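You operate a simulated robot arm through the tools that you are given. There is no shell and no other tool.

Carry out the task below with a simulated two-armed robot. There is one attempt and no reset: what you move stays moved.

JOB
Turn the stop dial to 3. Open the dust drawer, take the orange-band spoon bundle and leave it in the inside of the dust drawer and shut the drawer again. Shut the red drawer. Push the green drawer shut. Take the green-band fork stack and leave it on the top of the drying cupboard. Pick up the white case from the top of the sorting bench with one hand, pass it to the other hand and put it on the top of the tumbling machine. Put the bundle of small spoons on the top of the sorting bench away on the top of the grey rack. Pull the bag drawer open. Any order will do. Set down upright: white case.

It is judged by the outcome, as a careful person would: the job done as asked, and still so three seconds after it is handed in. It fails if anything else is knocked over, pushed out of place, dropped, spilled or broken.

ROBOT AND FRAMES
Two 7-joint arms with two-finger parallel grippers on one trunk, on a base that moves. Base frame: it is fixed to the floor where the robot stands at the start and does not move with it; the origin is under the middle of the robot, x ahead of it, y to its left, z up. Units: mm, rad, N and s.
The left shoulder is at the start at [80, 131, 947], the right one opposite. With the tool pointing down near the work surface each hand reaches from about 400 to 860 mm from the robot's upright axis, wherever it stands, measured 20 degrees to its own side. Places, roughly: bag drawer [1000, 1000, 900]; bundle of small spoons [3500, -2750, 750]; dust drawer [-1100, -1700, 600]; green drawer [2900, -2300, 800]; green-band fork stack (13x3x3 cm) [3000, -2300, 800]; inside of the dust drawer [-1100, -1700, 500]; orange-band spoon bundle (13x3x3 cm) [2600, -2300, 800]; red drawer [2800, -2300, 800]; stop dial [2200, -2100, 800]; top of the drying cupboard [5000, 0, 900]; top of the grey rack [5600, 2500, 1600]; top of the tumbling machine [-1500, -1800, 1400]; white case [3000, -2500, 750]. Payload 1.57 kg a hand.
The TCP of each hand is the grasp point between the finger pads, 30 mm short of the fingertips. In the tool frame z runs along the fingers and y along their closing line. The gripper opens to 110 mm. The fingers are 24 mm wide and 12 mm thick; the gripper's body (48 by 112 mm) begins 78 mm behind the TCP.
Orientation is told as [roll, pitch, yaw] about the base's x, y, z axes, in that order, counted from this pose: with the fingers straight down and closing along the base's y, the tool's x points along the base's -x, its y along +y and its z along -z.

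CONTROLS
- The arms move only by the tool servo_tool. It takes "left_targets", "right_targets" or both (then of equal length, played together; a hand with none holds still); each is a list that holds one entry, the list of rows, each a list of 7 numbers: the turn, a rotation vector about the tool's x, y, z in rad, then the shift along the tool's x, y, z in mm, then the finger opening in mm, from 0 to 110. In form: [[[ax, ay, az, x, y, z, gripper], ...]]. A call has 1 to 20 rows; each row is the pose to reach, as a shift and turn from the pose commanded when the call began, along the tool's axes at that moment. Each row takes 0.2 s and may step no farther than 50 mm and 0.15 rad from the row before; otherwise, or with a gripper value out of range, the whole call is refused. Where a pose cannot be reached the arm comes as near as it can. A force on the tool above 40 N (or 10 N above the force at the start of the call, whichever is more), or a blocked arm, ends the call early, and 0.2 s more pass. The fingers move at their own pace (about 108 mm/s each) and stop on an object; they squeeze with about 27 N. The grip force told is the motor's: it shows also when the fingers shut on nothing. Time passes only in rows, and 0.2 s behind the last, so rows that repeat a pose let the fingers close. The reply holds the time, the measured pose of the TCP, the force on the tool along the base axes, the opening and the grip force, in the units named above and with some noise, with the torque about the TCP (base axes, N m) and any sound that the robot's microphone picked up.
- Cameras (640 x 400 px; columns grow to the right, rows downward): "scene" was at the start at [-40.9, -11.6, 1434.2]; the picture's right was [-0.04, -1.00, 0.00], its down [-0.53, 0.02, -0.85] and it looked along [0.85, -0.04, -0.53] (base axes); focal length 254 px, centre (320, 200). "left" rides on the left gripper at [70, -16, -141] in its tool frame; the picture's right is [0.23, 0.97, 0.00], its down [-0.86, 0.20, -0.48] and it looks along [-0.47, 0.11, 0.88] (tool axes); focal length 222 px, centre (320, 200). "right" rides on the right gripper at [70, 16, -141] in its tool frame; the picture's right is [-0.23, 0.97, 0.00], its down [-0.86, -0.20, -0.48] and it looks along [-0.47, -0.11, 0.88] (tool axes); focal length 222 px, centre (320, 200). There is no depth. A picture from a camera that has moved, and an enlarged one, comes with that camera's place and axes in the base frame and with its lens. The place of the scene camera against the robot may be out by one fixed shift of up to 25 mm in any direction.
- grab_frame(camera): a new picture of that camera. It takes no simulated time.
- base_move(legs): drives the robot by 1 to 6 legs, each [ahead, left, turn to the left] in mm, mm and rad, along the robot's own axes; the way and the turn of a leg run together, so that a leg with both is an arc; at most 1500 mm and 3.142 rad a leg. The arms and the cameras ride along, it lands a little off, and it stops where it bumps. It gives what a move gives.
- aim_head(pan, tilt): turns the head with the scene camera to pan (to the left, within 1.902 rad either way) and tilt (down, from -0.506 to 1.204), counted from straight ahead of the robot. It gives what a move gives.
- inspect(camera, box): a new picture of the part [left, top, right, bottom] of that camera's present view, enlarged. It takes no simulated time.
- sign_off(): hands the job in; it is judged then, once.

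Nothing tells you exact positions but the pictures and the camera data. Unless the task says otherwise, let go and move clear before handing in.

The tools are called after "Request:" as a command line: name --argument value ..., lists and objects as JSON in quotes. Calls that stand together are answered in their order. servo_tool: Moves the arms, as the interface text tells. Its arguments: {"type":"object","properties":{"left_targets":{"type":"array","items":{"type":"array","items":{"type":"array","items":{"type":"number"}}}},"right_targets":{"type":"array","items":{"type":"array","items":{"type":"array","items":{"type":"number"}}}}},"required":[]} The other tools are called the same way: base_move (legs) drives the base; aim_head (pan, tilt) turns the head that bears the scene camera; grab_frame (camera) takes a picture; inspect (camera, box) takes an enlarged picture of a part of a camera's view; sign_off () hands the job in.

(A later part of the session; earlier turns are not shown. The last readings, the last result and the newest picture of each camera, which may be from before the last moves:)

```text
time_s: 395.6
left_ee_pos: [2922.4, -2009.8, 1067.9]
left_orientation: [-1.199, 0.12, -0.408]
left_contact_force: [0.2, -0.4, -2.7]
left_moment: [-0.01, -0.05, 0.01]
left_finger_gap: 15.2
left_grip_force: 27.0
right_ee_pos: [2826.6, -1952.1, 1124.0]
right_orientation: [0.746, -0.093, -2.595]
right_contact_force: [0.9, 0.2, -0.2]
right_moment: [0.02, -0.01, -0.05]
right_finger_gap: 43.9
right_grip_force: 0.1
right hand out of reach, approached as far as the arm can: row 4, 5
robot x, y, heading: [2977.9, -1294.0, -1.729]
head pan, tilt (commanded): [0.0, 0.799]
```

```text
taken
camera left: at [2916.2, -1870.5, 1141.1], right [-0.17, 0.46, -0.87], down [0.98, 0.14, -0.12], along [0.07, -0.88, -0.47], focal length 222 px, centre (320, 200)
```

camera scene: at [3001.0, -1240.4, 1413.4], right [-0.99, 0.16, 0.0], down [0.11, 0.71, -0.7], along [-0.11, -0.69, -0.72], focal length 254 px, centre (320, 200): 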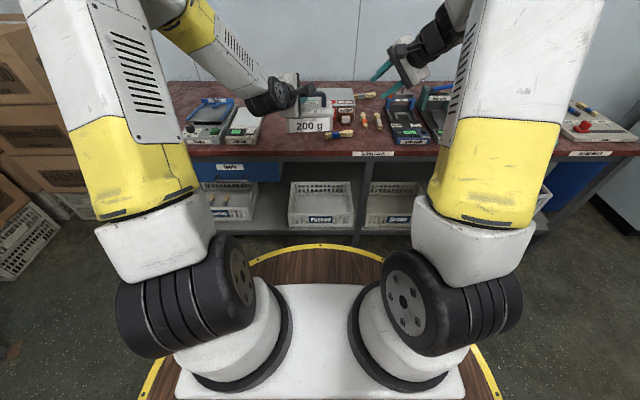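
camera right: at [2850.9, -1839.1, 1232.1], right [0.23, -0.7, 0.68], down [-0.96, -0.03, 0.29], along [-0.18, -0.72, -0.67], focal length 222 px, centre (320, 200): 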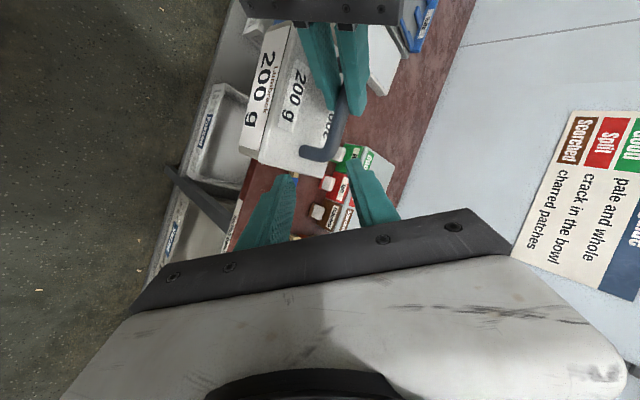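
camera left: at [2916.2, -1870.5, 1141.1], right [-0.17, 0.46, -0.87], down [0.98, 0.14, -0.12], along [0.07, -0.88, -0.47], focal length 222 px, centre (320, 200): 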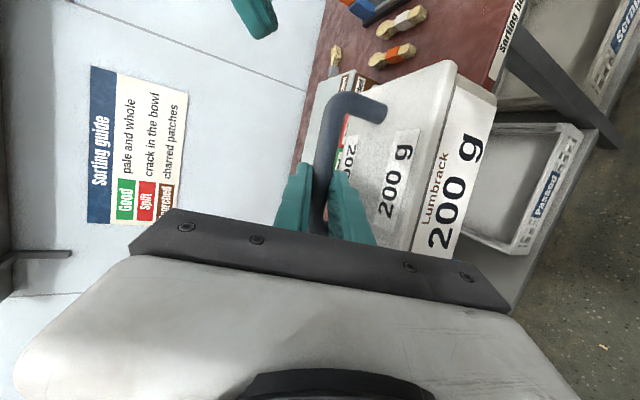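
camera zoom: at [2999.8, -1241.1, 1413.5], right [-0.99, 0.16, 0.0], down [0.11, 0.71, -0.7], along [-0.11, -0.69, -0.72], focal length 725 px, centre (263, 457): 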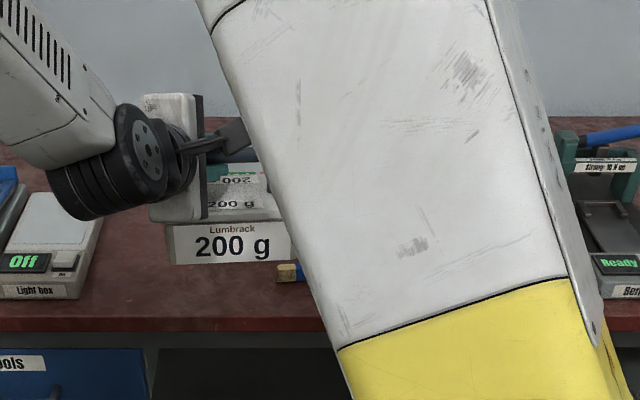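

The right wrist is near its limit this far left. I'll back it off, bring the case about 90 mm further right, and try again there.

Request:
servo_tool --right_targets '[[[0, 0, 0, -29, -12, -13, 44], [0, 0, 0, -58, -24, -26, 44], [0, 0, 0, -87, -37, -38, 44], [0, 0, 0, -87, -37, -38, 44]]]'

Request:
servo_tool --left_targets '[[[0, 0, 0, 29, 0.7, 8, 10], [0, 0, 0, 58, 1.4, 16, 10], [0, 0, 0, 87, 2, 24, 10]]]'

Request:
grab_frame --camera "right"

Request:
grab_frame --camera "left"

```text
time_s: 396.6
left_ee_pos: [2923.5, -2011.6, 1066.0]
left_orientation: [-1.199, 0.12, -0.409]
left_contact_force: [0.7, -0.5, -1.7]
left_moment: [0.02, -0.04, -0.02]
left_finger_gap: 15.1
left_grip_force: 27.3
right_ee_pos: [2725.3, -1952.0, 1137.8]
right_orientation: [0.745, -0.093, -2.595]
right_contact_force: [0.7, 0.6, -0.8]
right_moment: [0.0, 0.02, -0.02]
right_finger_gap: 44.0
right_grip_force: 0.1
robot x, y, heading: [2982.5, -1293.4, -1.732]
head pan, tilt (commanded): [0.0, 0.799]
```

```text
time_s: 397.4
left_ee_pos: [2835.0, -1994.8, 1064.7]
left_orientation: [-1.199, 0.121, -0.41]
left_contact_force: [0.6, -0.1, -1.6]
left_moment: [0.02, -0.03, -0.03]
left_finger_gap: 15.1
left_grip_force: 26.9
right_ee_pos: [2725.7, -1951.8, 1135.7]
right_orientation: [0.747, -0.091, -2.596]
right_contact_force: [0.8, 0.2, -0.5]
right_moment: [-0.02, 0.02, 0.02]
right_finger_gap: 44.0
right_grip_force: 0.1
robot x, y, heading: [2985.1, -1292.3, -1.728]
head pan, tilt (commanded): [0.0, 0.799]
```

```text
taken
camera right: at [2750.2, -1838.5, 1244.0], right [0.23, -0.7, 0.68], down [-0.96, -0.03, 0.29], along [-0.19, -0.72, -0.67], focal length 222 px, centre (320, 200)
```

right: 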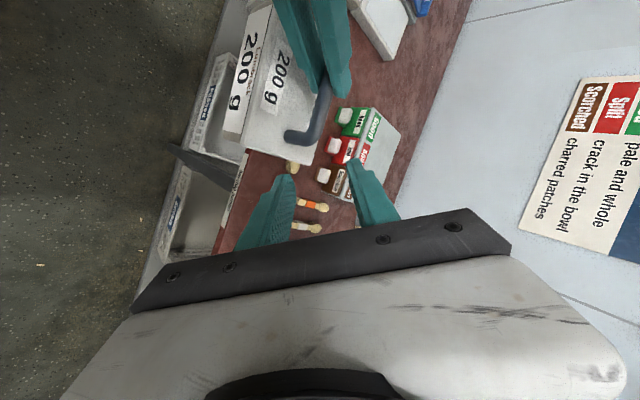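

```text
taken
camera left: at [2828.3, -1853.8, 1139.6], right [-0.17, 0.46, -0.87], down [0.98, 0.14, -0.12], along [0.07, -0.88, -0.47], focal length 222 px, centre (320, 200)
```

left: 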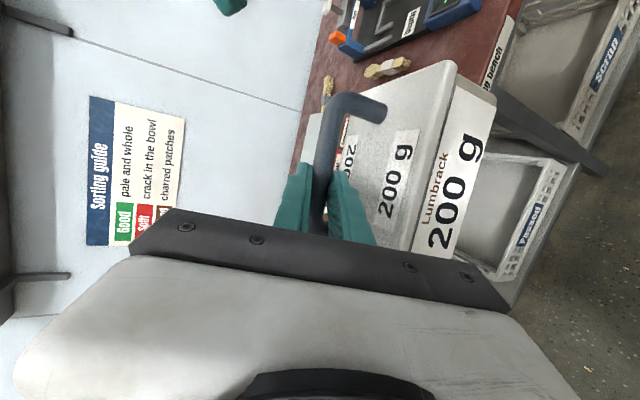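

Now the free bar is within easy reach of the right hand. Moving to pre-grasp with a narrower opening.

Request:
servo_tool --right_targets '[[[0, 0, 0, 22, 6, 10, 38], [0, 0, 0, 44, 11.5, 20, 34], [0, 0, 0, 44, 11.5, 20, 34]]]'

Request:
inspect --camera "right" --box '[220, 40, 440, 220]'

Request:
grab_frame --camera "left"

```text
time_s: 398.2
left_ee_pos: [2835.0, -1994.1, 1066.5]
left_orientation: [-1.201, 0.12, -0.41]
left_contact_force: [-0.6, -0.7, -2.5]
left_moment: [0.0, -0.06, 0.02]
left_finger_gap: 15.7
left_grip_force: 26.3
right_ee_pos: [2771.8, -1945.7, 1125.5]
right_orientation: [0.745, -0.091, -2.596]
right_contact_force: [-0.1, 0.2, -0.8]
right_moment: [-0.04, -0.04, -0.02]
right_finger_gap: 33.8
right_grip_force: 0.1
robot x, y, heading: [2981.0, -1289.7, -1.728]
head pan, tilt (commanded): [0.0, 0.799]
```

```text
2.22 times, centred on (330, 130) of right
camera zoom: at [2797.6, -1833.3, 1232.7], right [0.23, -0.7, 0.68], down [-0.96, -0.03, 0.29], along [-0.19, -0.72, -0.67], focal length 494 px, centre (298, 356)
```

zoom: 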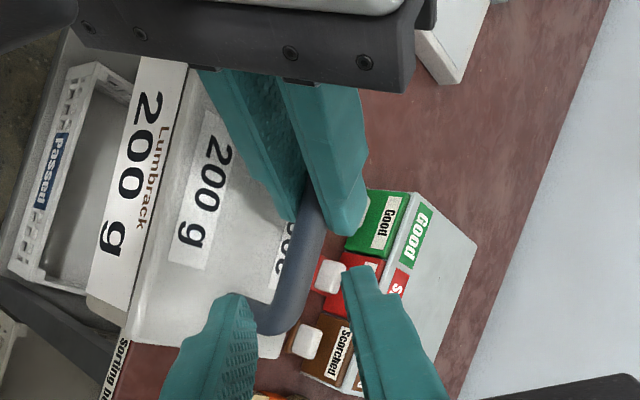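

```text
taken
camera left: at [2828.2, -1853.8, 1139.6], right [-0.17, 0.46, -0.87], down [0.98, 0.14, -0.12], along [0.07, -0.88, -0.47], focal length 222 px, centre (320, 200)
```

left: 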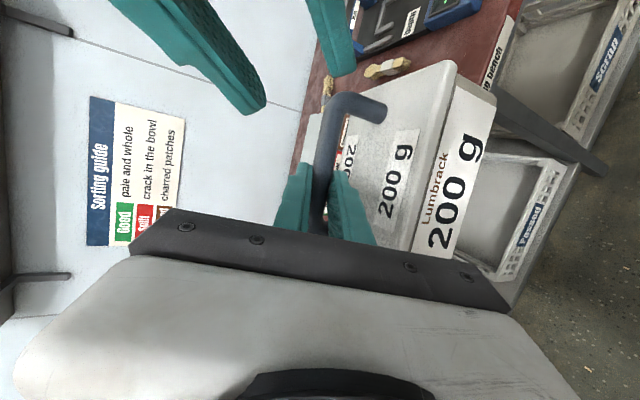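

The free section of bar lies right on the approach axis. I'll move in, 4 mm further from the left fingers.

Request:
servo_tool --right_targets '[[[0, 0, 0, -4, 0, 20, 34], [0, 0, 0, -4, 0, 38, 34], [0, 0, 0, -4, 0, 52, 34], [0, 0, 0, -4, 0, 62, 34]]]'

Request:
inspect --camera "right" --box '[220, 40, 440, 220]'

Request:
inspect --camera "left" --box '[240, 40, 480, 240]'

```text
time_s: 399.2
left_ee_pos: [2836.8, -1995.1, 1065.1]
left_orientation: [-1.196, 0.12, -0.404]
left_contact_force: [2.8, -8.3, -7.6]
left_moment: [0.23, -0.09, 0.35]
left_finger_gap: 15.4
left_grip_force: 27.2
right_ee_pos: [2788.1, -1988.2, 1080.4]
right_orientation: [0.745, -0.094, -2.597]
right_contact_force: [-2.6, 8.5, 5.7]
right_moment: [-0.08, -0.17, 0.08]
right_finger_gap: 35.2
right_grip_force: 1.0
robot x, y, heading: [2981.6, -1292.0, -1.733]
head pan, tilt (commanded): [0.0, 0.799]
```

```text
2.22 times, centred on (330, 130) of right
camera zoom: at [2812.1, -1874.8, 1187.5], right [0.23, -0.7, 0.68], down [-0.95, -0.03, 0.3], along [-0.19, -0.72, -0.67], focal length 494 px, centre (298, 356)
```

zoom: 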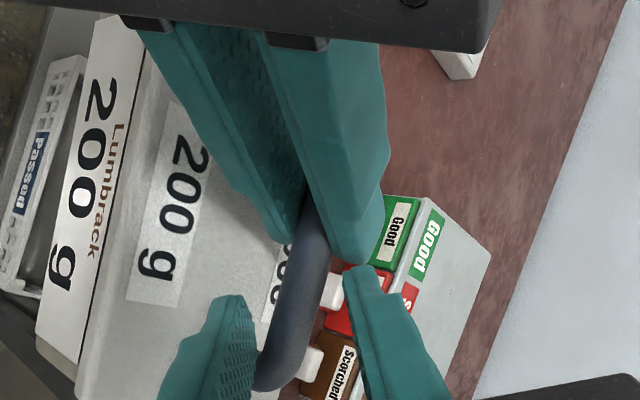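

```text
2.00 times, centred on (360, 140) of left
camera zoom: at [2829.3, -1854.5, 1139.0], right [-0.17, 0.46, -0.87], down [0.98, 0.14, -0.11], along [0.07, -0.88, -0.47], focal length 444 px, centre (240, 320)
```

zoom: 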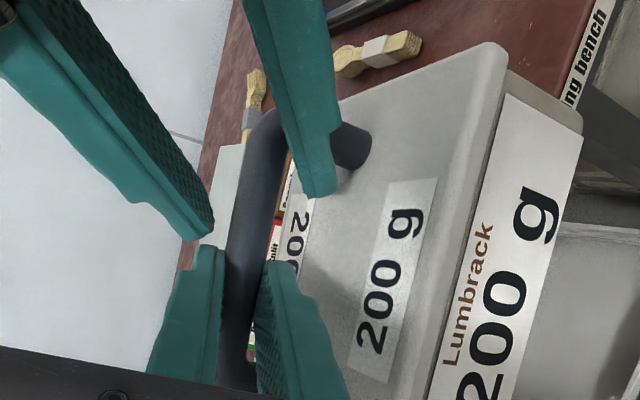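

The right upper fingertip is touching the left one. I'll shift the right hand 8 mm further along the bar.

Request:
servo_tool --right_targets '[[[0, 0, 0, -3.5, -1.8, -3, 36], [0, 0, 0, -7, -3.5, -3, 36], [0, 0, 0, -8, -4, 1, 36], [0, 0, 0, -8, -4, 4, 36]]]'

Request:
inspect --camera "right" --box '[220, 40, 440, 220]'

Request:
inspect --camera "left" --box '[240, 40, 480, 240]'

```text
time_s: 400.2
left_ee_pos: [2836.5, -1995.5, 1064.5]
left_orientation: [-1.197, 0.123, -0.407]
left_contact_force: [-11.5, -27.9, -21.3]
left_moment: [0.54, -0.02, 1.15]
left_finger_gap: 15.5
left_grip_force: 26.5
right_ee_pos: [2783.7, -1993.2, 1075.0]
right_orientation: [0.749, -0.09, -2.592]
right_contact_force: [12.4, 27.3, 18.4]
right_moment: [-0.24, -1.13, 0.31]
right_finger_gap: 36.3
right_grip_force: 0.3
robot x, y, heading: [2977.1, -1293.0, -1.728]
head pan, tilt (commanded): [0.0, 0.799]
```

```text
2.22 times, centred on (330, 130) of right
camera zoom: at [2806.6, -1879.3, 1183.0], right [0.23, -0.7, 0.68], down [-0.96, -0.03, 0.29], along [-0.18, -0.72, -0.67], focal length 494 px, centre (298, 356)
```

zoom: 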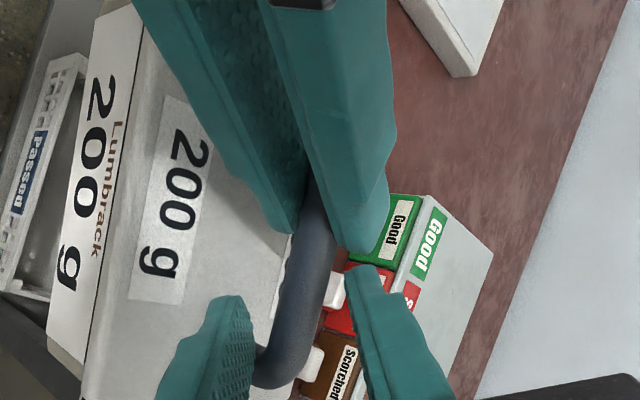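

```text
2.00 times, centred on (360, 140) of left
camera zoom: at [2828.9, -1854.4, 1138.7], right [-0.17, 0.46, -0.87], down [0.98, 0.14, -0.11], along [0.07, -0.88, -0.48], focal length 444 px, centre (240, 320)
```

zoom: 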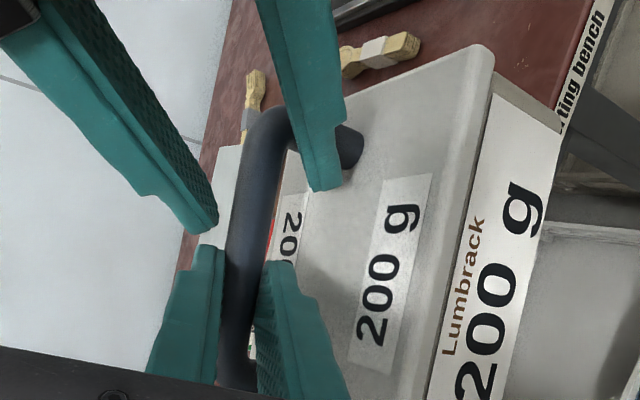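

Now the lower finger meets the handle's post. Better to grasp from directly above (fingers closing front-to-back), as with the bag drawer. I'll back the right hand off and reorient it to vertical.

Request:
servo_tool --right_targets '[[[0, 0, 0, 4, 2, -6, 36], [0, 0, 0, 4, 2, -20, 36], [0, 0, 0, 4, 2, -50, 36], [0, 0, 0, 0, 0, -90, 40], [0, 0, 0, -20, -10, -120, 40]]]'

Request:
servo_tool --right_targets '[[[0.013, -0.095, 0.102, 0, 0, 0, 40], [0.025, -0.189, 0.204, 0, 0, 0, 40], [0.038, -0.284, 0.306, 0, 0, 0, 40], [0.05, -0.378, 0.408, 0, 0, 0, 40], [0.063, -0.473, 0.51, 0, 0, 0, 40]]]'

Request:
servo_tool --right_targets '[[[0.125, 0, 0, 0, 0, 0, 40], [0.25, 0, 0, 0, 0, 0, 40], [0.375, 0, 0, 0, 0, 0, 40], [0.5, 0, 0, 0, 0, 0, 40], [0.625, 0, 0, 0, 0, 0, 40], [0.75, 0, 0, 0, 0, 0, 40]]]'

Request:
grab_frame --camera "right"

Request:
inspect --camera "left" --box '[240, 40, 480, 240]'

```text
time_s: 401.4
left_ee_pos: [2835.7, -1994.5, 1065.1]
left_orientation: [-1.197, 0.121, -0.409]
left_contact_force: [0.4, 0.3, -1.9]
left_moment: [0.04, -0.02, 0.0]
left_finger_gap: 15.4
left_grip_force: 27.1
right_ee_pos: [2725.2, -1923.4, 1156.6]
right_orientation: [0.743, -0.094, -2.596]
right_contact_force: [0.8, 0.0, -1.0]
right_moment: [0.03, 0.01, -0.04]
right_finger_gap: 40.1
right_grip_force: 0.1
robot x, y, heading: [2979.0, -1290.1, -1.728]
head pan, tilt (commanded): [0.0, 0.799]
```

```text
time_s: 402.6
left_ee_pos: [2835.3, -1994.5, 1065.6]
left_orientation: [-1.2, 0.12, -0.408]
left_contact_force: [0.3, -0.6, -2.6]
left_moment: [0.03, -0.04, -0.01]
left_finger_gap: 15.1
left_grip_force: 26.5
right_ee_pos: [2726.2, -1923.5, 1155.4]
right_orientation: [0.746, -0.094, -2.735]
right_contact_force: [-0.3, 1.0, 0.1]
right_moment: [-0.03, -0.01, 0.01]
right_finger_gap: 39.9
right_grip_force: 0.1
right hand out of reach, approached as far as the arm can: row 2, 3, 4, 5
robot x, y, heading: [2982.3, -1290.8, -1.726]
head pan, tilt (commanded): [0.0, 0.799]
```

```text
time_s: 404.2
left_ee_pos: [2921.3, -2026.8, 1030.3]
left_orientation: [-1.148, 0.059, -0.271]
left_contact_force: [0.5, -1.0, -2.2]
left_moment: [0.06, -0.01, 0.0]
left_finger_gap: 15.2
left_grip_force: 27.0
right_ee_pos: [2735.0, -1824.7, 1108.4]
right_orientation: [-0.03, -0.057, -2.634]
right_contact_force: [-0.4, -0.5, 0.3]
right_moment: [0.0, 0.01, 0.0]
right_finger_gap: 39.9
right_grip_force: 0.1
right hand out of reach, approached as far as the arm can: row 1, 2, 3, 4, 5, 6
robot x, y, heading: [2979.7, -1292.2, -1.734]
head pan, tilt (commanded): [0.0, 0.799]
stopped in row 6 (left hand): the arm was blocked; the commanded pose is now the measured one
```

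```text
taken
camera right: at [2812.2, -1805.1, 1244.4], right [0.27, -0.96, -0.01], down [-0.81, -0.24, 0.53], along [-0.52, -0.13, -0.85], focal length 222 px, centre (320, 200)
```

right: 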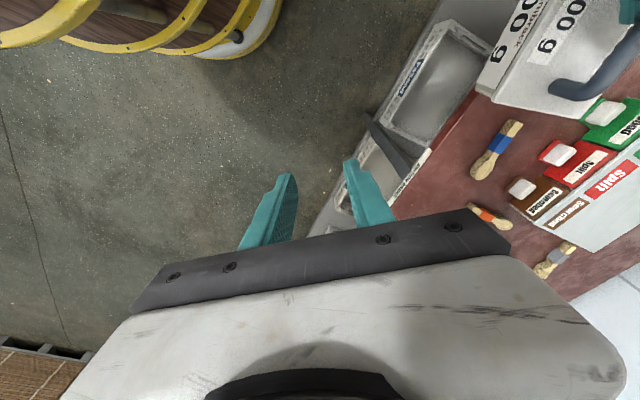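

```text
2.00 times, centred on (360, 140) of left
camera zoom: at [2890.4, -1890.5, 1106.8], right [-0.16, 0.46, -0.87], down [0.96, 0.27, -0.04], along [0.22, -0.85, -0.49], focal length 444 px, centre (240, 320)
```

zoom: 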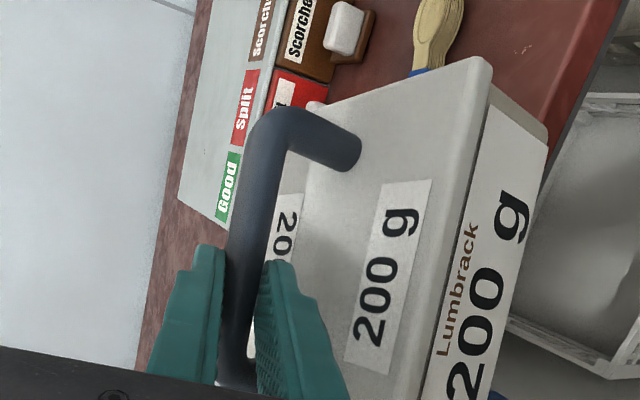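

The right arm's motion pushed the left arm (they touched). The case is still held. Let me look before moving anything.

Request:
grab_frame --camera "scene"

Request:
aim_head --pan 0.0 --tilt 0.3

Request:
grab_frame --camera "scene"

```text
taken
camera scene: at [3000.0, -1241.4, 1413.5], right [-0.99, 0.16, 0.0], down [0.11, 0.71, -0.7], along [-0.11, -0.69, -0.72], focal length 254 px, centre (320, 200)
```

scene: 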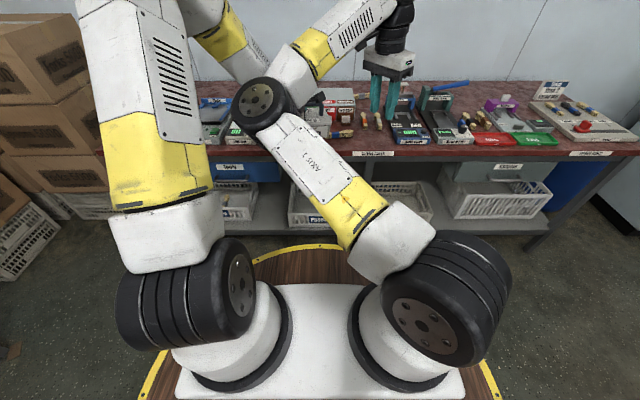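

```text
time_s: 405.1
left_ee_pos: [2920.3, -2026.4, 1030.2]
left_orientation: [-1.148, 0.06, -0.271]
left_contact_force: [0.4, 0.6, -1.1]
left_moment: [0.03, 0.04, 0.02]
left_finger_gap: 15.4
left_grip_force: 26.9
right_ee_pos: [2733.7, -1824.9, 1108.5]
right_orientation: [-0.028, -0.059, -2.637]
right_contact_force: [-0.6, -0.5, 0.1]
right_moment: [-0.01, -0.03, 0.02]
right_finger_gap: 40.0
right_grip_force: 0.1
robot x, y, heading: [2981.5, -1288.2, -1.731]
head pan, tilt (commanded): [0.0, 0.3]
```

```text
taken
camera scene: at [2997.9, -1253.8, 1457.7], right [-0.99, 0.16, 0.0], down [0.05, 0.29, -0.95], along [-0.15, -0.94, -0.3], focal length 254 px, centre (320, 200)
```

scene: 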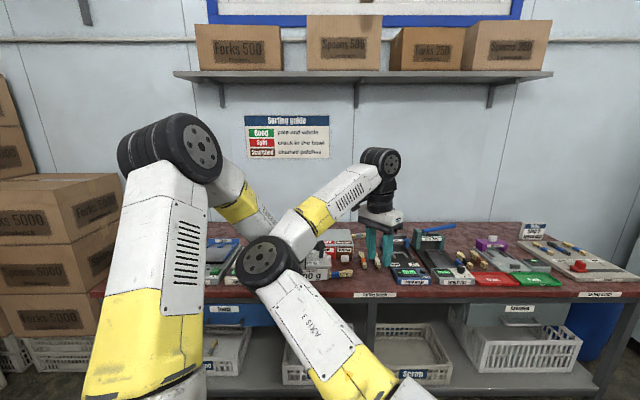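

The right elbow swung inward again as the tool went vertical. I'll reverse that tilt to bring it back out.

Request:
servo_tool --right_targets '[[[-0.125, 0, 0, 0, 0, 0, 40], [-0.25, 0, 0, 0, 0, 0, 40], [-0.375, 0, 0, 0, 0, 0, 40], [-0.5, 0, 0, 0, 0, 0, 40], [-0.625, 0, 0, 0, 0, 0, 40], [-0.75, 0, 0, 0, 0, 0, 40], [-0.875, 0, 0, 0, 0, 0, 40], [-1.0, 0, 0, 0, 0, 0, 40]]]'

Request:
grab_frame --camera "scene"

```text
time_s: 406.9
left_ee_pos: [2920.9, -2025.5, 1030.3]
left_orientation: [-1.147, 0.057, -0.273]
left_contact_force: [0.5, 0.1, -2.1]
left_moment: [0.03, -0.01, 0.0]
left_finger_gap: 15.2
left_grip_force: 26.9
right_ee_pos: [2735.0, -1825.0, 1108.7]
right_orientation: [0.973, -0.06, -2.635]
right_contact_force: [0.3, -0.5, 0.1]
right_moment: [-0.01, -0.01, 0.02]
right_finger_gap: 40.1
right_grip_force: 0.1
robot x, y, heading: [2982.4, -1292.1, -1.73]
head pan, tilt (commanded): [0.0, 0.3]
```

```text
taken
camera scene: at [2998.2, -1254.0, 1457.8], right [-0.99, 0.16, 0.0], down [0.05, 0.29, -0.96], along [-0.15, -0.94, -0.3], focal length 254 px, centre (320, 200)
```

scene: 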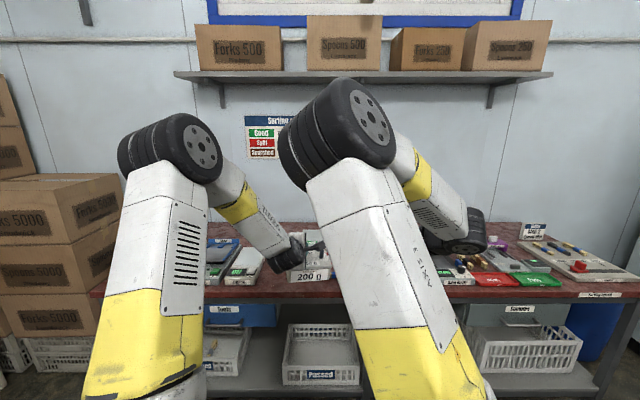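

The right arm is in a flipped posture, so I'll first move the left hand (with the case) further left for room, then recover the right arm by extending it forward at its earlier tilt.

Request:
servo_tool --left_targets '[[[0, 0, 0, -36, -1, -10, 10], [0, 0, 0, -72, -2, -20, 10], [0, 0, 0, -108, -3, -30, 10], [0, 0, 0, -144, -4, -40, 10], [0, 0, 0, -180, -5, -50, 10]]]'

Request:
grab_frame --camera "scene"

Request:
grab_frame --camera "right"

```text
time_s: 408.1
left_ee_pos: [3107.7, -2033.9, 1044.3]
left_orientation: [-1.149, 0.059, -0.274]
left_contact_force: [-1.0, 0.0, -1.9]
left_moment: [0.06, -0.02, 0.04]
left_finger_gap: 15.5
left_grip_force: 26.5
right_ee_pos: [2733.4, -1824.8, 1109.3]
right_orientation: [0.972, -0.057, -2.636]
right_contact_force: [0.3, 0.0, -0.3]
right_moment: [-0.03, -0.04, 0.0]
right_finger_gap: 40.0
right_grip_force: 0.0
robot x, y, heading: [2982.8, -1292.2, -1.733]
head pan, tilt (commanded): [0.0, 0.3]
```

```text
taken
camera scene: at [2997.5, -1253.8, 1457.8], right [-0.99, 0.16, 0.0], down [0.05, 0.29, -0.96], along [-0.15, -0.94, -0.3], focal length 254 px, centre (320, 200)
```

scene: 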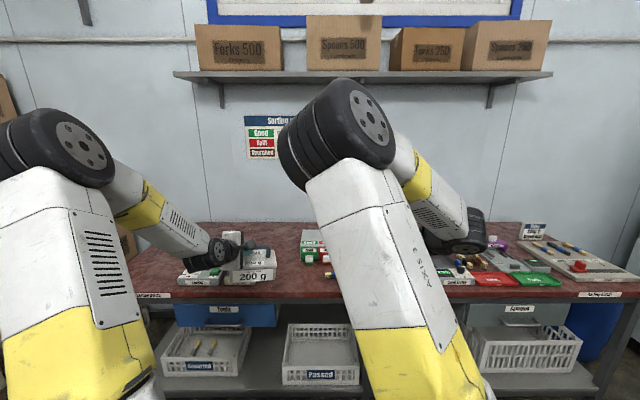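

```text
taken
camera right: at [2747.5, -1694.5, 1196.8], right [0.11, -0.57, 0.82], down [-0.99, 0.03, 0.15], along [-0.12, -0.82, -0.56], focal length 222 px, centre (320, 200)
```

right: 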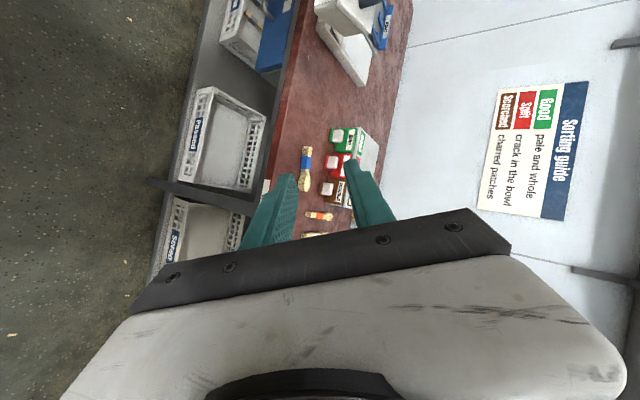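

Left is safe with the case. For the right arm, I'll extend it, then roll it another +90° – rolling that way carries its elbow outward.

Request:
servo_tool --right_targets '[[[-0.07, 0, 0, -20, 13, 22, 40], [-0.14, 0, 0, -40, 27, 43, 40], [-0.21, 0, 0, -60, 40, 65, 40], [-0.28, 0, 0, -81, 53, 87, 40]]]'

Request:
servo_tool --right_targets '[[[0, 0, 0.14, 0, 0, 0, 40], [0, 0, 0.28, 0, 0, 0, 40], [0, 0, 0.42, 0, 0, 0, 40], [0, 0, 0.56, 0, 0, 0, 40], [0, 0, 0.7, 0, 0, 0, 40], [0, 0, 0.84, 0, 0, 0, 40], [0, 0, 0.98, 0, 0, 0, 40]]]'

Request:
grab_frame --camera "scene"

```text
time_s: 409.1
left_ee_pos: [3107.8, -2032.6, 1046.4]
left_orientation: [-1.149, 0.059, -0.272]
left_contact_force: [0.0, 0.8, -1.6]
left_moment: [0.02, -0.02, 0.0]
left_finger_gap: 15.3
left_grip_force: 27.1
right_ee_pos: [2712.3, -1953.4, 1109.0]
right_orientation: [1.252, -0.06, -2.637]
right_contact_force: [0.4, -0.8, -0.4]
right_moment: [0.04, 0.03, -0.02]
right_finger_gap: 39.8
right_grip_force: 0.1
robot x, y, heading: [2980.6, -1292.8, -1.733]
head pan, tilt (commanded): [0.0, 0.3]
```

```text
time_s: 410.8
left_ee_pos: [3108.6, -2032.2, 1045.2]
left_orientation: [-1.148, 0.06, -0.271]
left_contact_force: [0.4, -0.1, -1.6]
left_moment: [0.03, 0.0, 0.03]
left_finger_gap: 15.1
left_grip_force: 26.7
right_ee_pos: [2719.8, -1953.5, 1082.5]
right_orientation: [1.051, 0.802, -3.027]
right_contact_force: [-1.1, 0.1, 0.4]
right_moment: [0.04, 0.04, -0.04]
right_finger_gap: 40.1
right_grip_force: 0.1
right hand out of reach, approached as far as the arm can: row 7
robot x, y, heading: [2982.9, -1288.3, -1.726]
head pan, tilt (commanded): [0.0, 0.3]
```

```text
taken
camera scene: at [2998.0, -1253.3, 1457.8], right [-0.99, 0.16, 0.0], down [0.05, 0.29, -0.96], along [-0.15, -0.94, -0.3], focal length 254 px, centre (320, 200)
```

scene: 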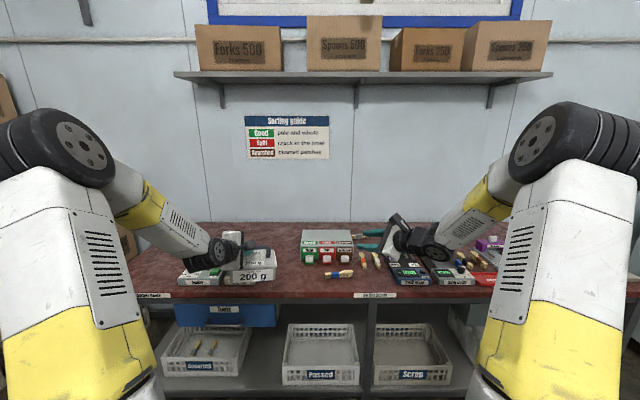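

The right arm is back in its good posture. Let me check the right camera's orientation to plan the grasp from here.

Request:
grab_frame --camera "right"

Request:
grab_frame --camera "left"

```text
taken
camera right: at [2694.3, -1841.6, 1189.9], right [-0.7, -0.57, 0.43], down [-0.7, 0.44, -0.57], along [0.14, -0.7, -0.7], focal length 222 px, centre (320, 200)
```

right: 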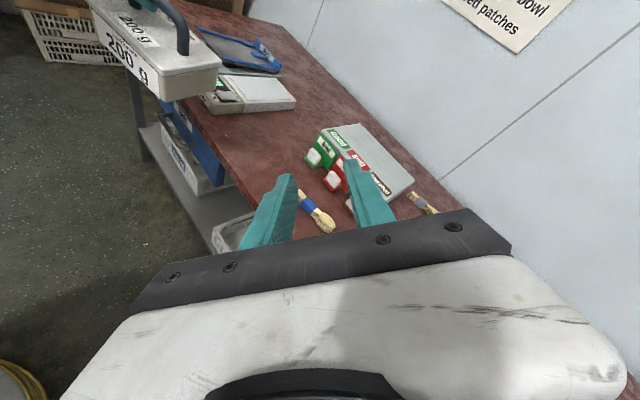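

```text
taken
camera left: at [3077.2, -1896.6, 1121.8], right [-0.16, 0.46, -0.87], down [0.96, 0.27, -0.04], along [0.22, -0.85, -0.49], focal length 222 px, centre (320, 200)
```

left: 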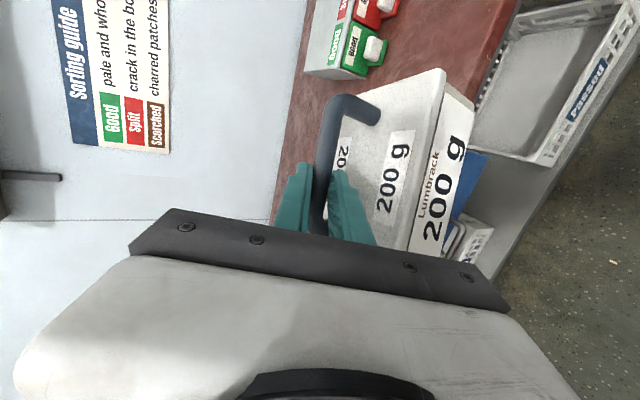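

In this posture the right fingers are ideally oriented to clamp the handle's right-hand corner. I'll keep the right hand still and dock the case into it with the left hand: first a staging point 80 mm short.

Request:
servo_tool --left_targets '[[[0.011, 0.07, 0.008, 40, -4, 11, 10], [0.022, 0.14, 0.015, 79, -8, 22, 10], [0.033, 0.21, 0.023, 119, -12.5, 32, 10], [0.033, 0.21, 0.023, 158, -16.6, 43, 10], [0.033, 0.21, 0.023, 198, -21, 54, 10], [0.033, 0.21, 0.023, 237, -25, 65, 10], [0.033, 0.21, 0.023, 277, -29, 76, 10]]]'

Request:
grab_frame --camera "right"

Request:
grab_frame --camera "left"

Request:
grab_frame --camera "scene"

```text
time_s: 412.4
left_ee_pos: [2818.6, -2038.2, 1056.2]
left_orientation: [-1.199, 0.12, -0.471]
left_contact_force: [1.4, -0.4, -1.6]
left_moment: [0.04, 0.0, -0.02]
left_finger_gap: 15.4
left_grip_force: 27.0
right_ee_pos: [2720.9, -1953.2, 1082.3]
right_orientation: [1.054, 0.8, -3.023]
right_contact_force: [-0.7, -0.1, 0.6]
right_moment: [0.0, -0.02, -0.04]
right_finger_gap: 40.0
right_grip_force: 0.1
robot x, y, heading: [2979.4, -1293.7, -1.733]
head pan, tilt (commanded): [0.0, 0.3]
```

```text
taken
camera right: at [2695.2, -1842.0, 1189.9], right [-0.7, -0.57, 0.43], down [-0.7, 0.44, -0.57], along [0.14, -0.7, -0.7], focal length 222 px, centre (320, 200)
```

right: 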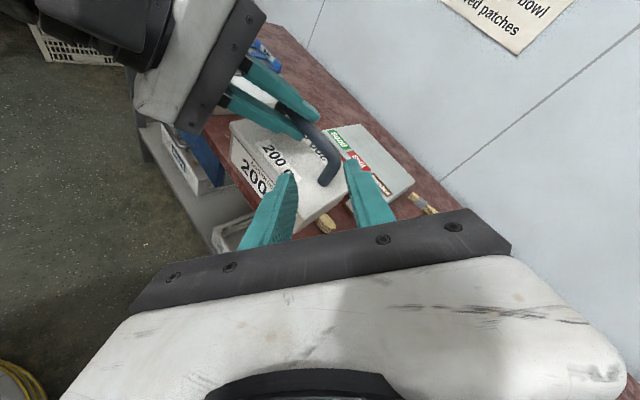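

```text
taken
camera left: at [2821.4, -1896.9, 1130.9], right [-0.13, 0.47, -0.87], down [0.99, 0.07, -0.11], along [0.01, -0.88, -0.47], focal length 222 px, centre (320, 200)
```

left: 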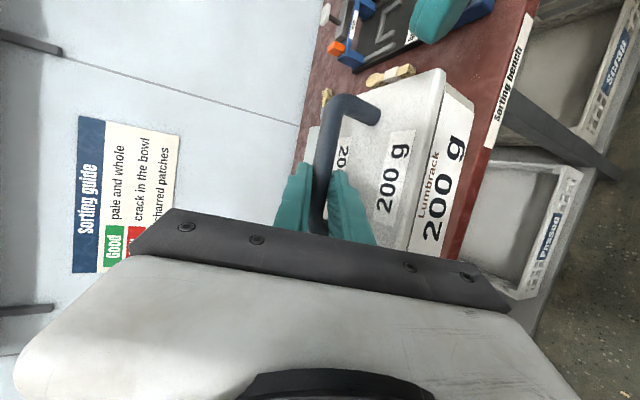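

```text
taken
camera scene: at [2998.2, -1253.7, 1457.8], right [-0.99, 0.16, 0.0], down [0.05, 0.29, -0.96], along [-0.15, -0.94, -0.3], focal length 254 px, centre (320, 200)
```

scene: 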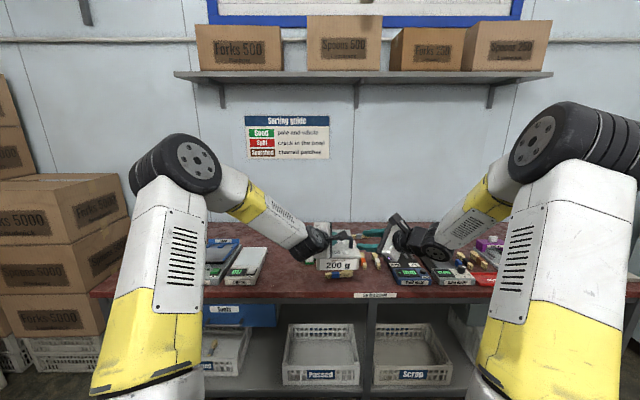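

Both arms look well placed. Zooming the right camera to check the corner's alignment with the fingers.

Request:
inspect --camera "right" --box '[230, 80, 430, 220]'

```text
2.86 times, centred on (330, 150) of right
camera zoom: at [2695.2, -1842.0, 1189.9], right [-0.7, -0.57, 0.43], down [-0.7, 0.44, -0.57], along [0.14, -0.7, -0.7], focal length 635 px, centre (291, 343)
```

zoom: 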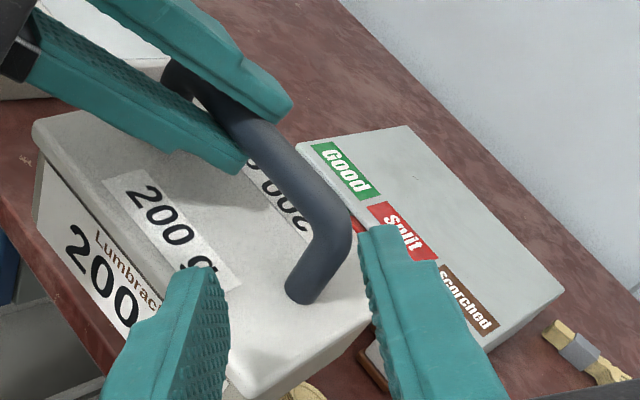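

The corner is about 13 mm off-axis. I'll shift the case accordingly and dock most of the way, then check.

Request:
servo_tool --left_targets '[[[0, 0, 0, -7.4, 6.7, -8.5, 10], [0, 0, 0, 13.3, 5.7, -22.9, 10], [0, 0, 0, 26, 5.1, -31.7, 10], [0, 0, 0, 34, 4.7, -37.4, 10]]]'

Request:
inspect --camera "right" --box '[230, 80, 430, 220]'

Request:
grab_frame --camera "left"

```text
time_s: 413.4
left_ee_pos: [2805.5, -1988.7, 1070.7]
left_orientation: [-1.202, 0.12, -0.476]
left_contact_force: [-0.1, 0.5, -2.3]
left_moment: [0.02, -0.06, 0.01]
left_finger_gap: 15.1
left_grip_force: 27.0
right_ee_pos: [2720.5, -1955.1, 1082.6]
right_orientation: [1.05, 0.802, -3.023]
right_contact_force: [0.3, -0.3, -0.4]
right_moment: [-0.02, -0.02, -0.04]
right_finger_gap: 39.9
right_grip_force: 0.1
robot x, y, heading: [2982.2, -1289.1, -1.733]
head pan, tilt (commanded): [0.0, 0.3]
```

```text
2.86 times, centred on (330, 150) of right
camera zoom: at [2694.7, -1842.0, 1189.8], right [-0.7, -0.57, 0.43], down [-0.7, 0.44, -0.57], along [0.14, -0.7, -0.7], focal length 635 px, centre (291, 343)
```

zoom: 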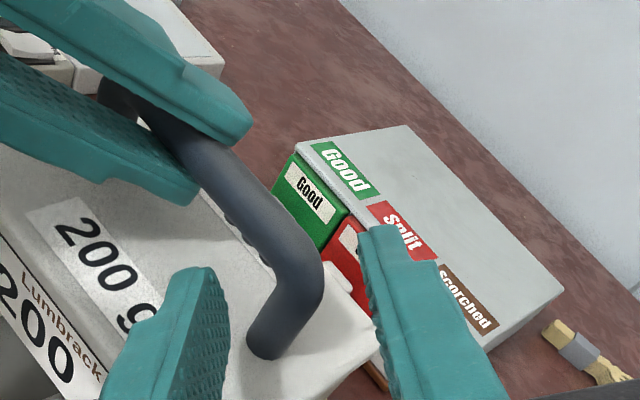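

```text
taken
camera left: at [2808.4, -1848.3, 1143.4], right [-0.13, 0.47, -0.87], down [0.99, 0.07, -0.11], along [0.01, -0.88, -0.47], focal length 222 px, centre (320, 200)
```

left: 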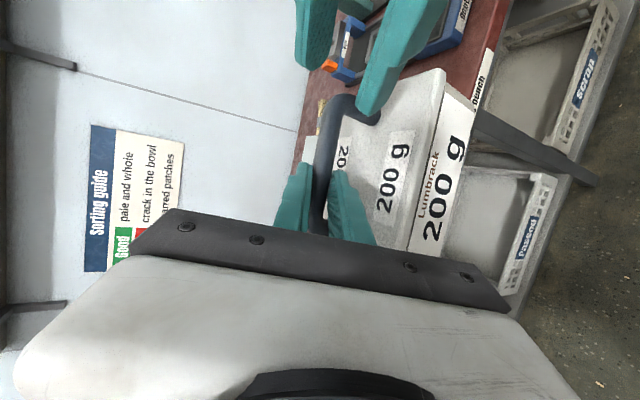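

Nearly aligned. Docking the last 32 mm.

Request:
servo_tool --left_targets '[[[0, 0, 0, 8, -2, -7, 10], [0, 0, 0, 16, -3.5, -14, 10], [0, 0, 0, 22.7, -4.4, -19.4, 10], [0, 0, 0, 22.7, -4.4, -19.4, 10]]]'

Request:
inspect --camera "right" --box '[230, 80, 430, 220]'

Request:
inspect --camera "left" --box '[240, 0, 480, 200]'

```text
time_s: 414.4
left_ee_pos: [2793.1, -1965.4, 1083.4]
left_orientation: [-1.2, 0.119, -0.476]
left_contact_force: [-0.1, -0.1, -0.9]
left_moment: [0.02, -0.01, 0.01]
left_finger_gap: 15.2
left_grip_force: 27.5
right_ee_pos: [2720.0, -1953.9, 1083.0]
right_orientation: [1.051, 0.8, -3.021]
right_contact_force: [0.3, 0.1, 0.3]
right_moment: [-0.01, 0.03, -0.01]
right_finger_gap: 40.2
right_grip_force: 0.0
robot x, y, heading: [2980.4, -1289.9, -1.728]
head pan, tilt (commanded): [0.0, 0.3]
```

```text
2.86 times, centred on (330, 150) of right
camera zoom: at [2694.6, -1841.9, 1189.8], right [-0.7, -0.57, 0.43], down [-0.7, 0.44, -0.57], along [0.14, -0.7, -0.7], focal length 635 px, centre (291, 343)
```

zoom: 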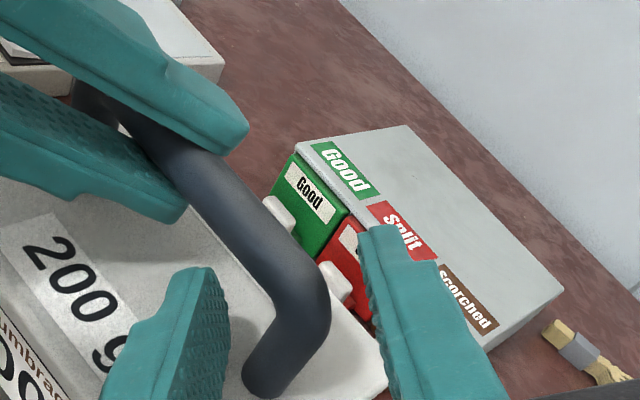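

```text
2.00 times, centred on (360, 100) of left
camera zoom: at [2796.1, -1824.0, 1156.9], right [-0.13, 0.47, -0.87], down [0.99, 0.07, -0.11], along [0.01, -0.88, -0.47], focal length 444 px, centre (240, 400)
```

zoom: 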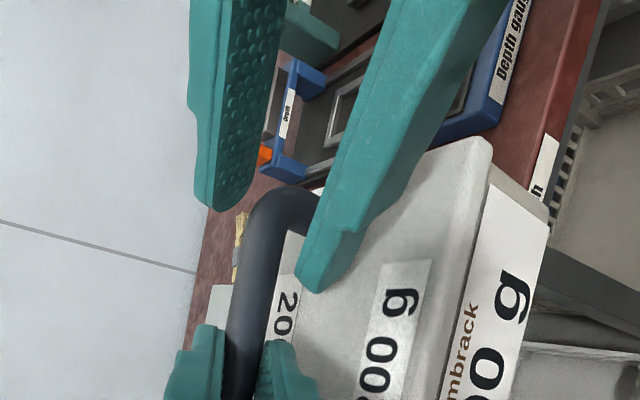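

The handle's corner sits between the right fingers. Closing the right hand on it.

Request:
servo_tool --right_targets '[[[0, 0, 0, 0, 0, 0, 32], [0, 0, 0, 0, 0, 0, 26], [0, 0, 0, 0, 0, 0, 20], [0, 0, 0, 0, 0, 0, 12], [0, 0, 0, 0, 0, 0, 8], [0, 0, 0, 0, 0, 0, 8]]]'

Request:
inspect --camera "right" --box '[230, 80, 430, 220]'

Request:
inspect --camera "left" --box '[240, 0, 480, 200]'

```text
time_s: 415.8
left_ee_pos: [2794.5, -1965.5, 1085.1]
left_orientation: [-1.202, 0.121, -0.476]
left_contact_force: [-6.3, -13.0, 6.8]
left_moment: [-0.15, 0.05, 0.2]
left_finger_gap: 15.2
left_grip_force: 26.7
right_ee_pos: [2719.8, -1953.9, 1081.1]
right_orientation: [1.048, 0.802, -3.023]
right_contact_force: [6.3, 12.4, -6.2]
right_moment: [0.25, 0.51, 0.86]
right_finger_gap: 24.9
right_grip_force: 26.8
robot x, y, heading: [2982.4, -1288.5, -1.731]
head pan, tilt (commanded): [0.0, 0.3]
```

```text
2.86 times, centred on (330, 150) of right
camera zoom: at [2695.1, -1841.6, 1189.2], right [-0.7, -0.57, 0.43], down [-0.7, 0.44, -0.57], along [0.14, -0.7, -0.7], focal length 635 px, centre (291, 343)
```

zoom: 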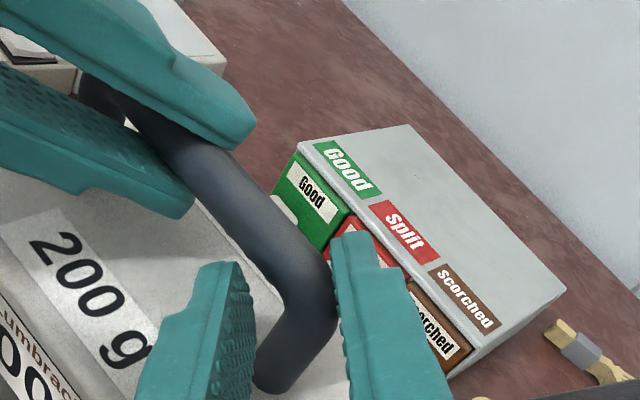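

```text
2.00 times, centred on (360, 100) of left
camera zoom: at [2796.1, -1824.6, 1157.7], right [-0.14, 0.46, -0.88], down [0.99, 0.07, -0.11], along [0.01, -0.88, -0.47], focal length 444 px, centre (240, 400)
```

zoom: 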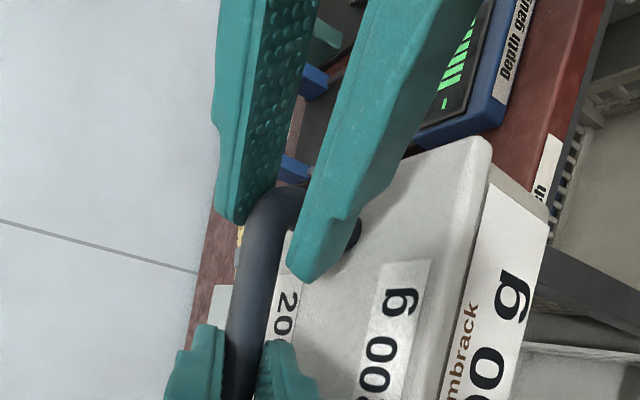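

Right hand has the corner clamped (25 mm across the bend). Now I'll ease the left fingers open slightly and see whether the right holds it.

Request:
servo_tool --left_targets '[[[0, 0, 0, 0, 0, 0, 17], [0, 0, 0, 0, 0, 0, 20], [0, 0, 0, 0, 0, 0, 26]]]'

Request:
inspect --camera "left" --box '[240, 0, 520, 260]'

Request:
inspect --camera "scene" --box '[280, 190, 440, 300]'

```text
time_s: 416.6
left_ee_pos: [2793.0, -1964.5, 1083.3]
left_orientation: [-1.199, 0.118, -0.474]
left_contact_force: [0.4, -2.3, 4.1]
left_moment: [-0.06, -0.04, -0.02]
left_finger_gap: 29.8
left_grip_force: 2.4
right_ee_pos: [2720.0, -1954.5, 1082.7]
right_orientation: [1.051, 0.8, -3.025]
right_contact_force: [-0.7, 2.5, -6.7]
right_moment: [0.17, 0.34, 0.25]
right_finger_gap: 22.3
right_grip_force: 26.9
robot x, y, heading: [2980.1, -1289.3, -1.73]
head pan, tilt (commanded): [0.0, 0.3]
```

```text
1.54 times, centred on (380, 130) of left
camera zoom: at [2796.3, -1824.3, 1156.9], right [-0.13, 0.47, -0.87], down [0.99, 0.07, -0.11], along [0.01, -0.88, -0.47], focal length 342 px, centre (228, 308)
```

zoom: 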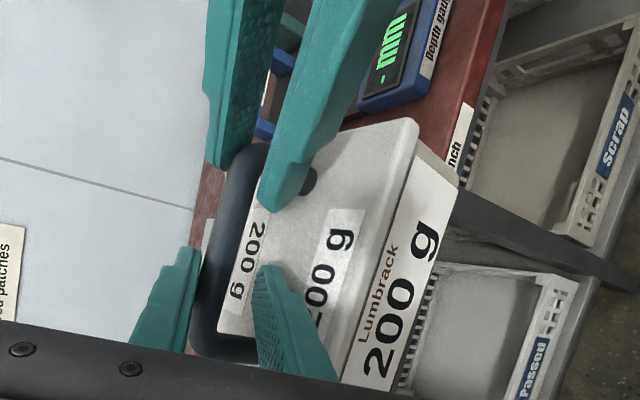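

```text
3.64 times, centred on (360, 245) of scene
camera zoom: at [2997.7, -1253.7, 1457.8], right [-0.99, 0.16, 0.0], down [0.05, 0.29, -0.96], along [-0.15, -0.94, -0.3], focal length 923 px, centre (174, 36)
```

zoom: 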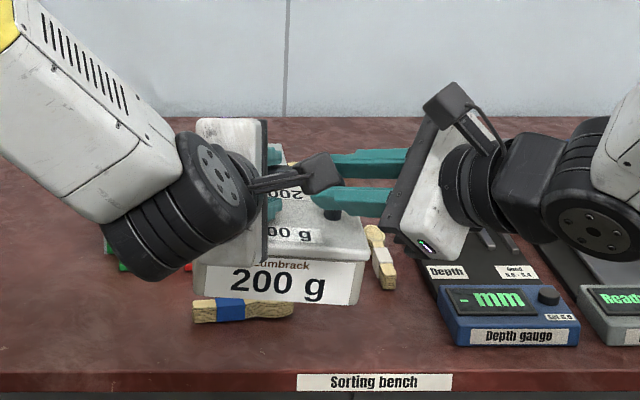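

The right hand holds it (slight 5° tilt). I'll open the left fully and withdraw along its own axis.

Request:
servo_tool --left_targets '[[[0, 0, 0, 0, 0, 0, 40], [0, 0, 0, 0, 0, 0, 48], [0, 0, 0, 0, 0, -20, 48], [0, 0, 0, 0, 0, -45, 48], [0, 0, 0, -10, 0, -75, 48], [0, 0, 0, -30, 0, -105, 48], [0, 0, 0, -60, 0, -135, 48]]]'

Request:
inspect --camera "scene" --box '[260, 170, 460, 310]'

Request:
grab_frame --camera "right"

Request:
grab_frame --camera "left"

```text
time_s: 418.1
left_ee_pos: [2909.3, -1880.5, 1125.4]
left_orientation: [-1.199, 0.119, -0.476]
left_contact_force: [0.0, -0.4, -1.2]
left_moment: [0.0, 0.01, 0.01]
left_finger_gap: 48.0
left_grip_force: 0.0
right_ee_pos: [2720.7, -1953.6, 1081.2]
right_orientation: [1.05, 0.802, -3.025]
right_contact_force: [-0.2, -0.4, -2.6]
right_moment: [0.05, 0.12, 0.02]
right_finger_gap: 21.4
right_grip_force: 27.0
robot x, y, heading: [2980.7, -1295.1, -1.729]
head pan, tilt (commanded): [0.0, 0.3]
```

```text
2.86 times, centred on (360, 240) of scene
camera zoom: at [2997.5, -1254.0, 1457.8], right [-0.99, 0.16, 0.0], down [0.05, 0.29, -0.96], along [-0.15, -0.94, -0.3], focal length 725 px, centre (206, 86)
```

zoom: 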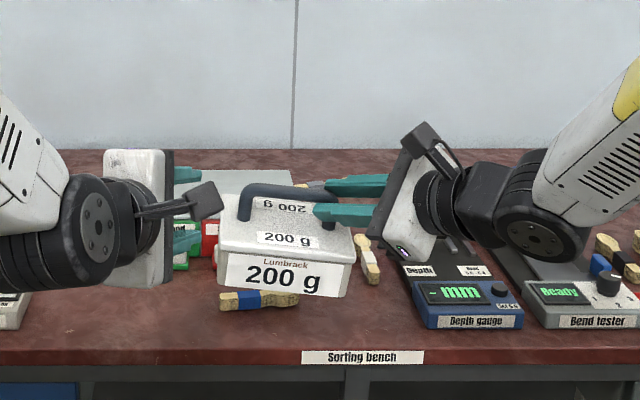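

```text
taken
camera right: at [2694.2, -1842.1, 1189.6], right [-0.7, -0.57, 0.43], down [-0.7, 0.44, -0.57], along [0.14, -0.7, -0.7], focal length 222 px, centre (320, 200)
```

right: 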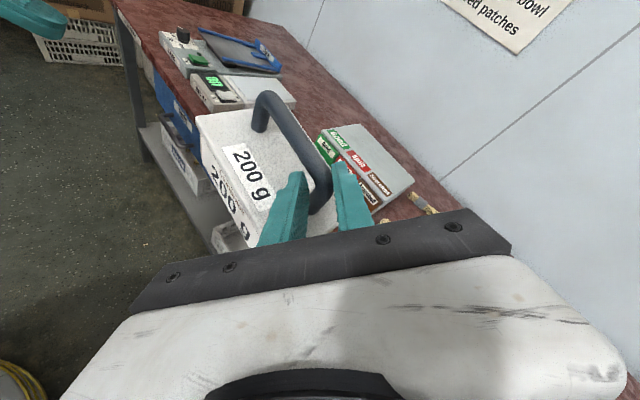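

```text
taken
camera left: at [2912.2, -1740.2, 1199.1], right [-0.13, 0.47, -0.87], down [0.99, 0.07, -0.11], along [0.01, -0.88, -0.47], focal length 222 px, centre (320, 200)
```

left: 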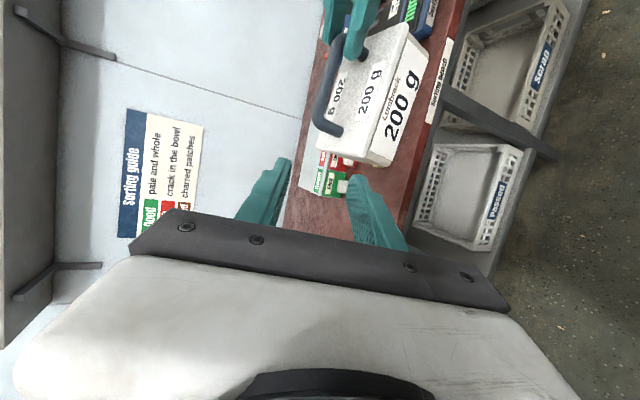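

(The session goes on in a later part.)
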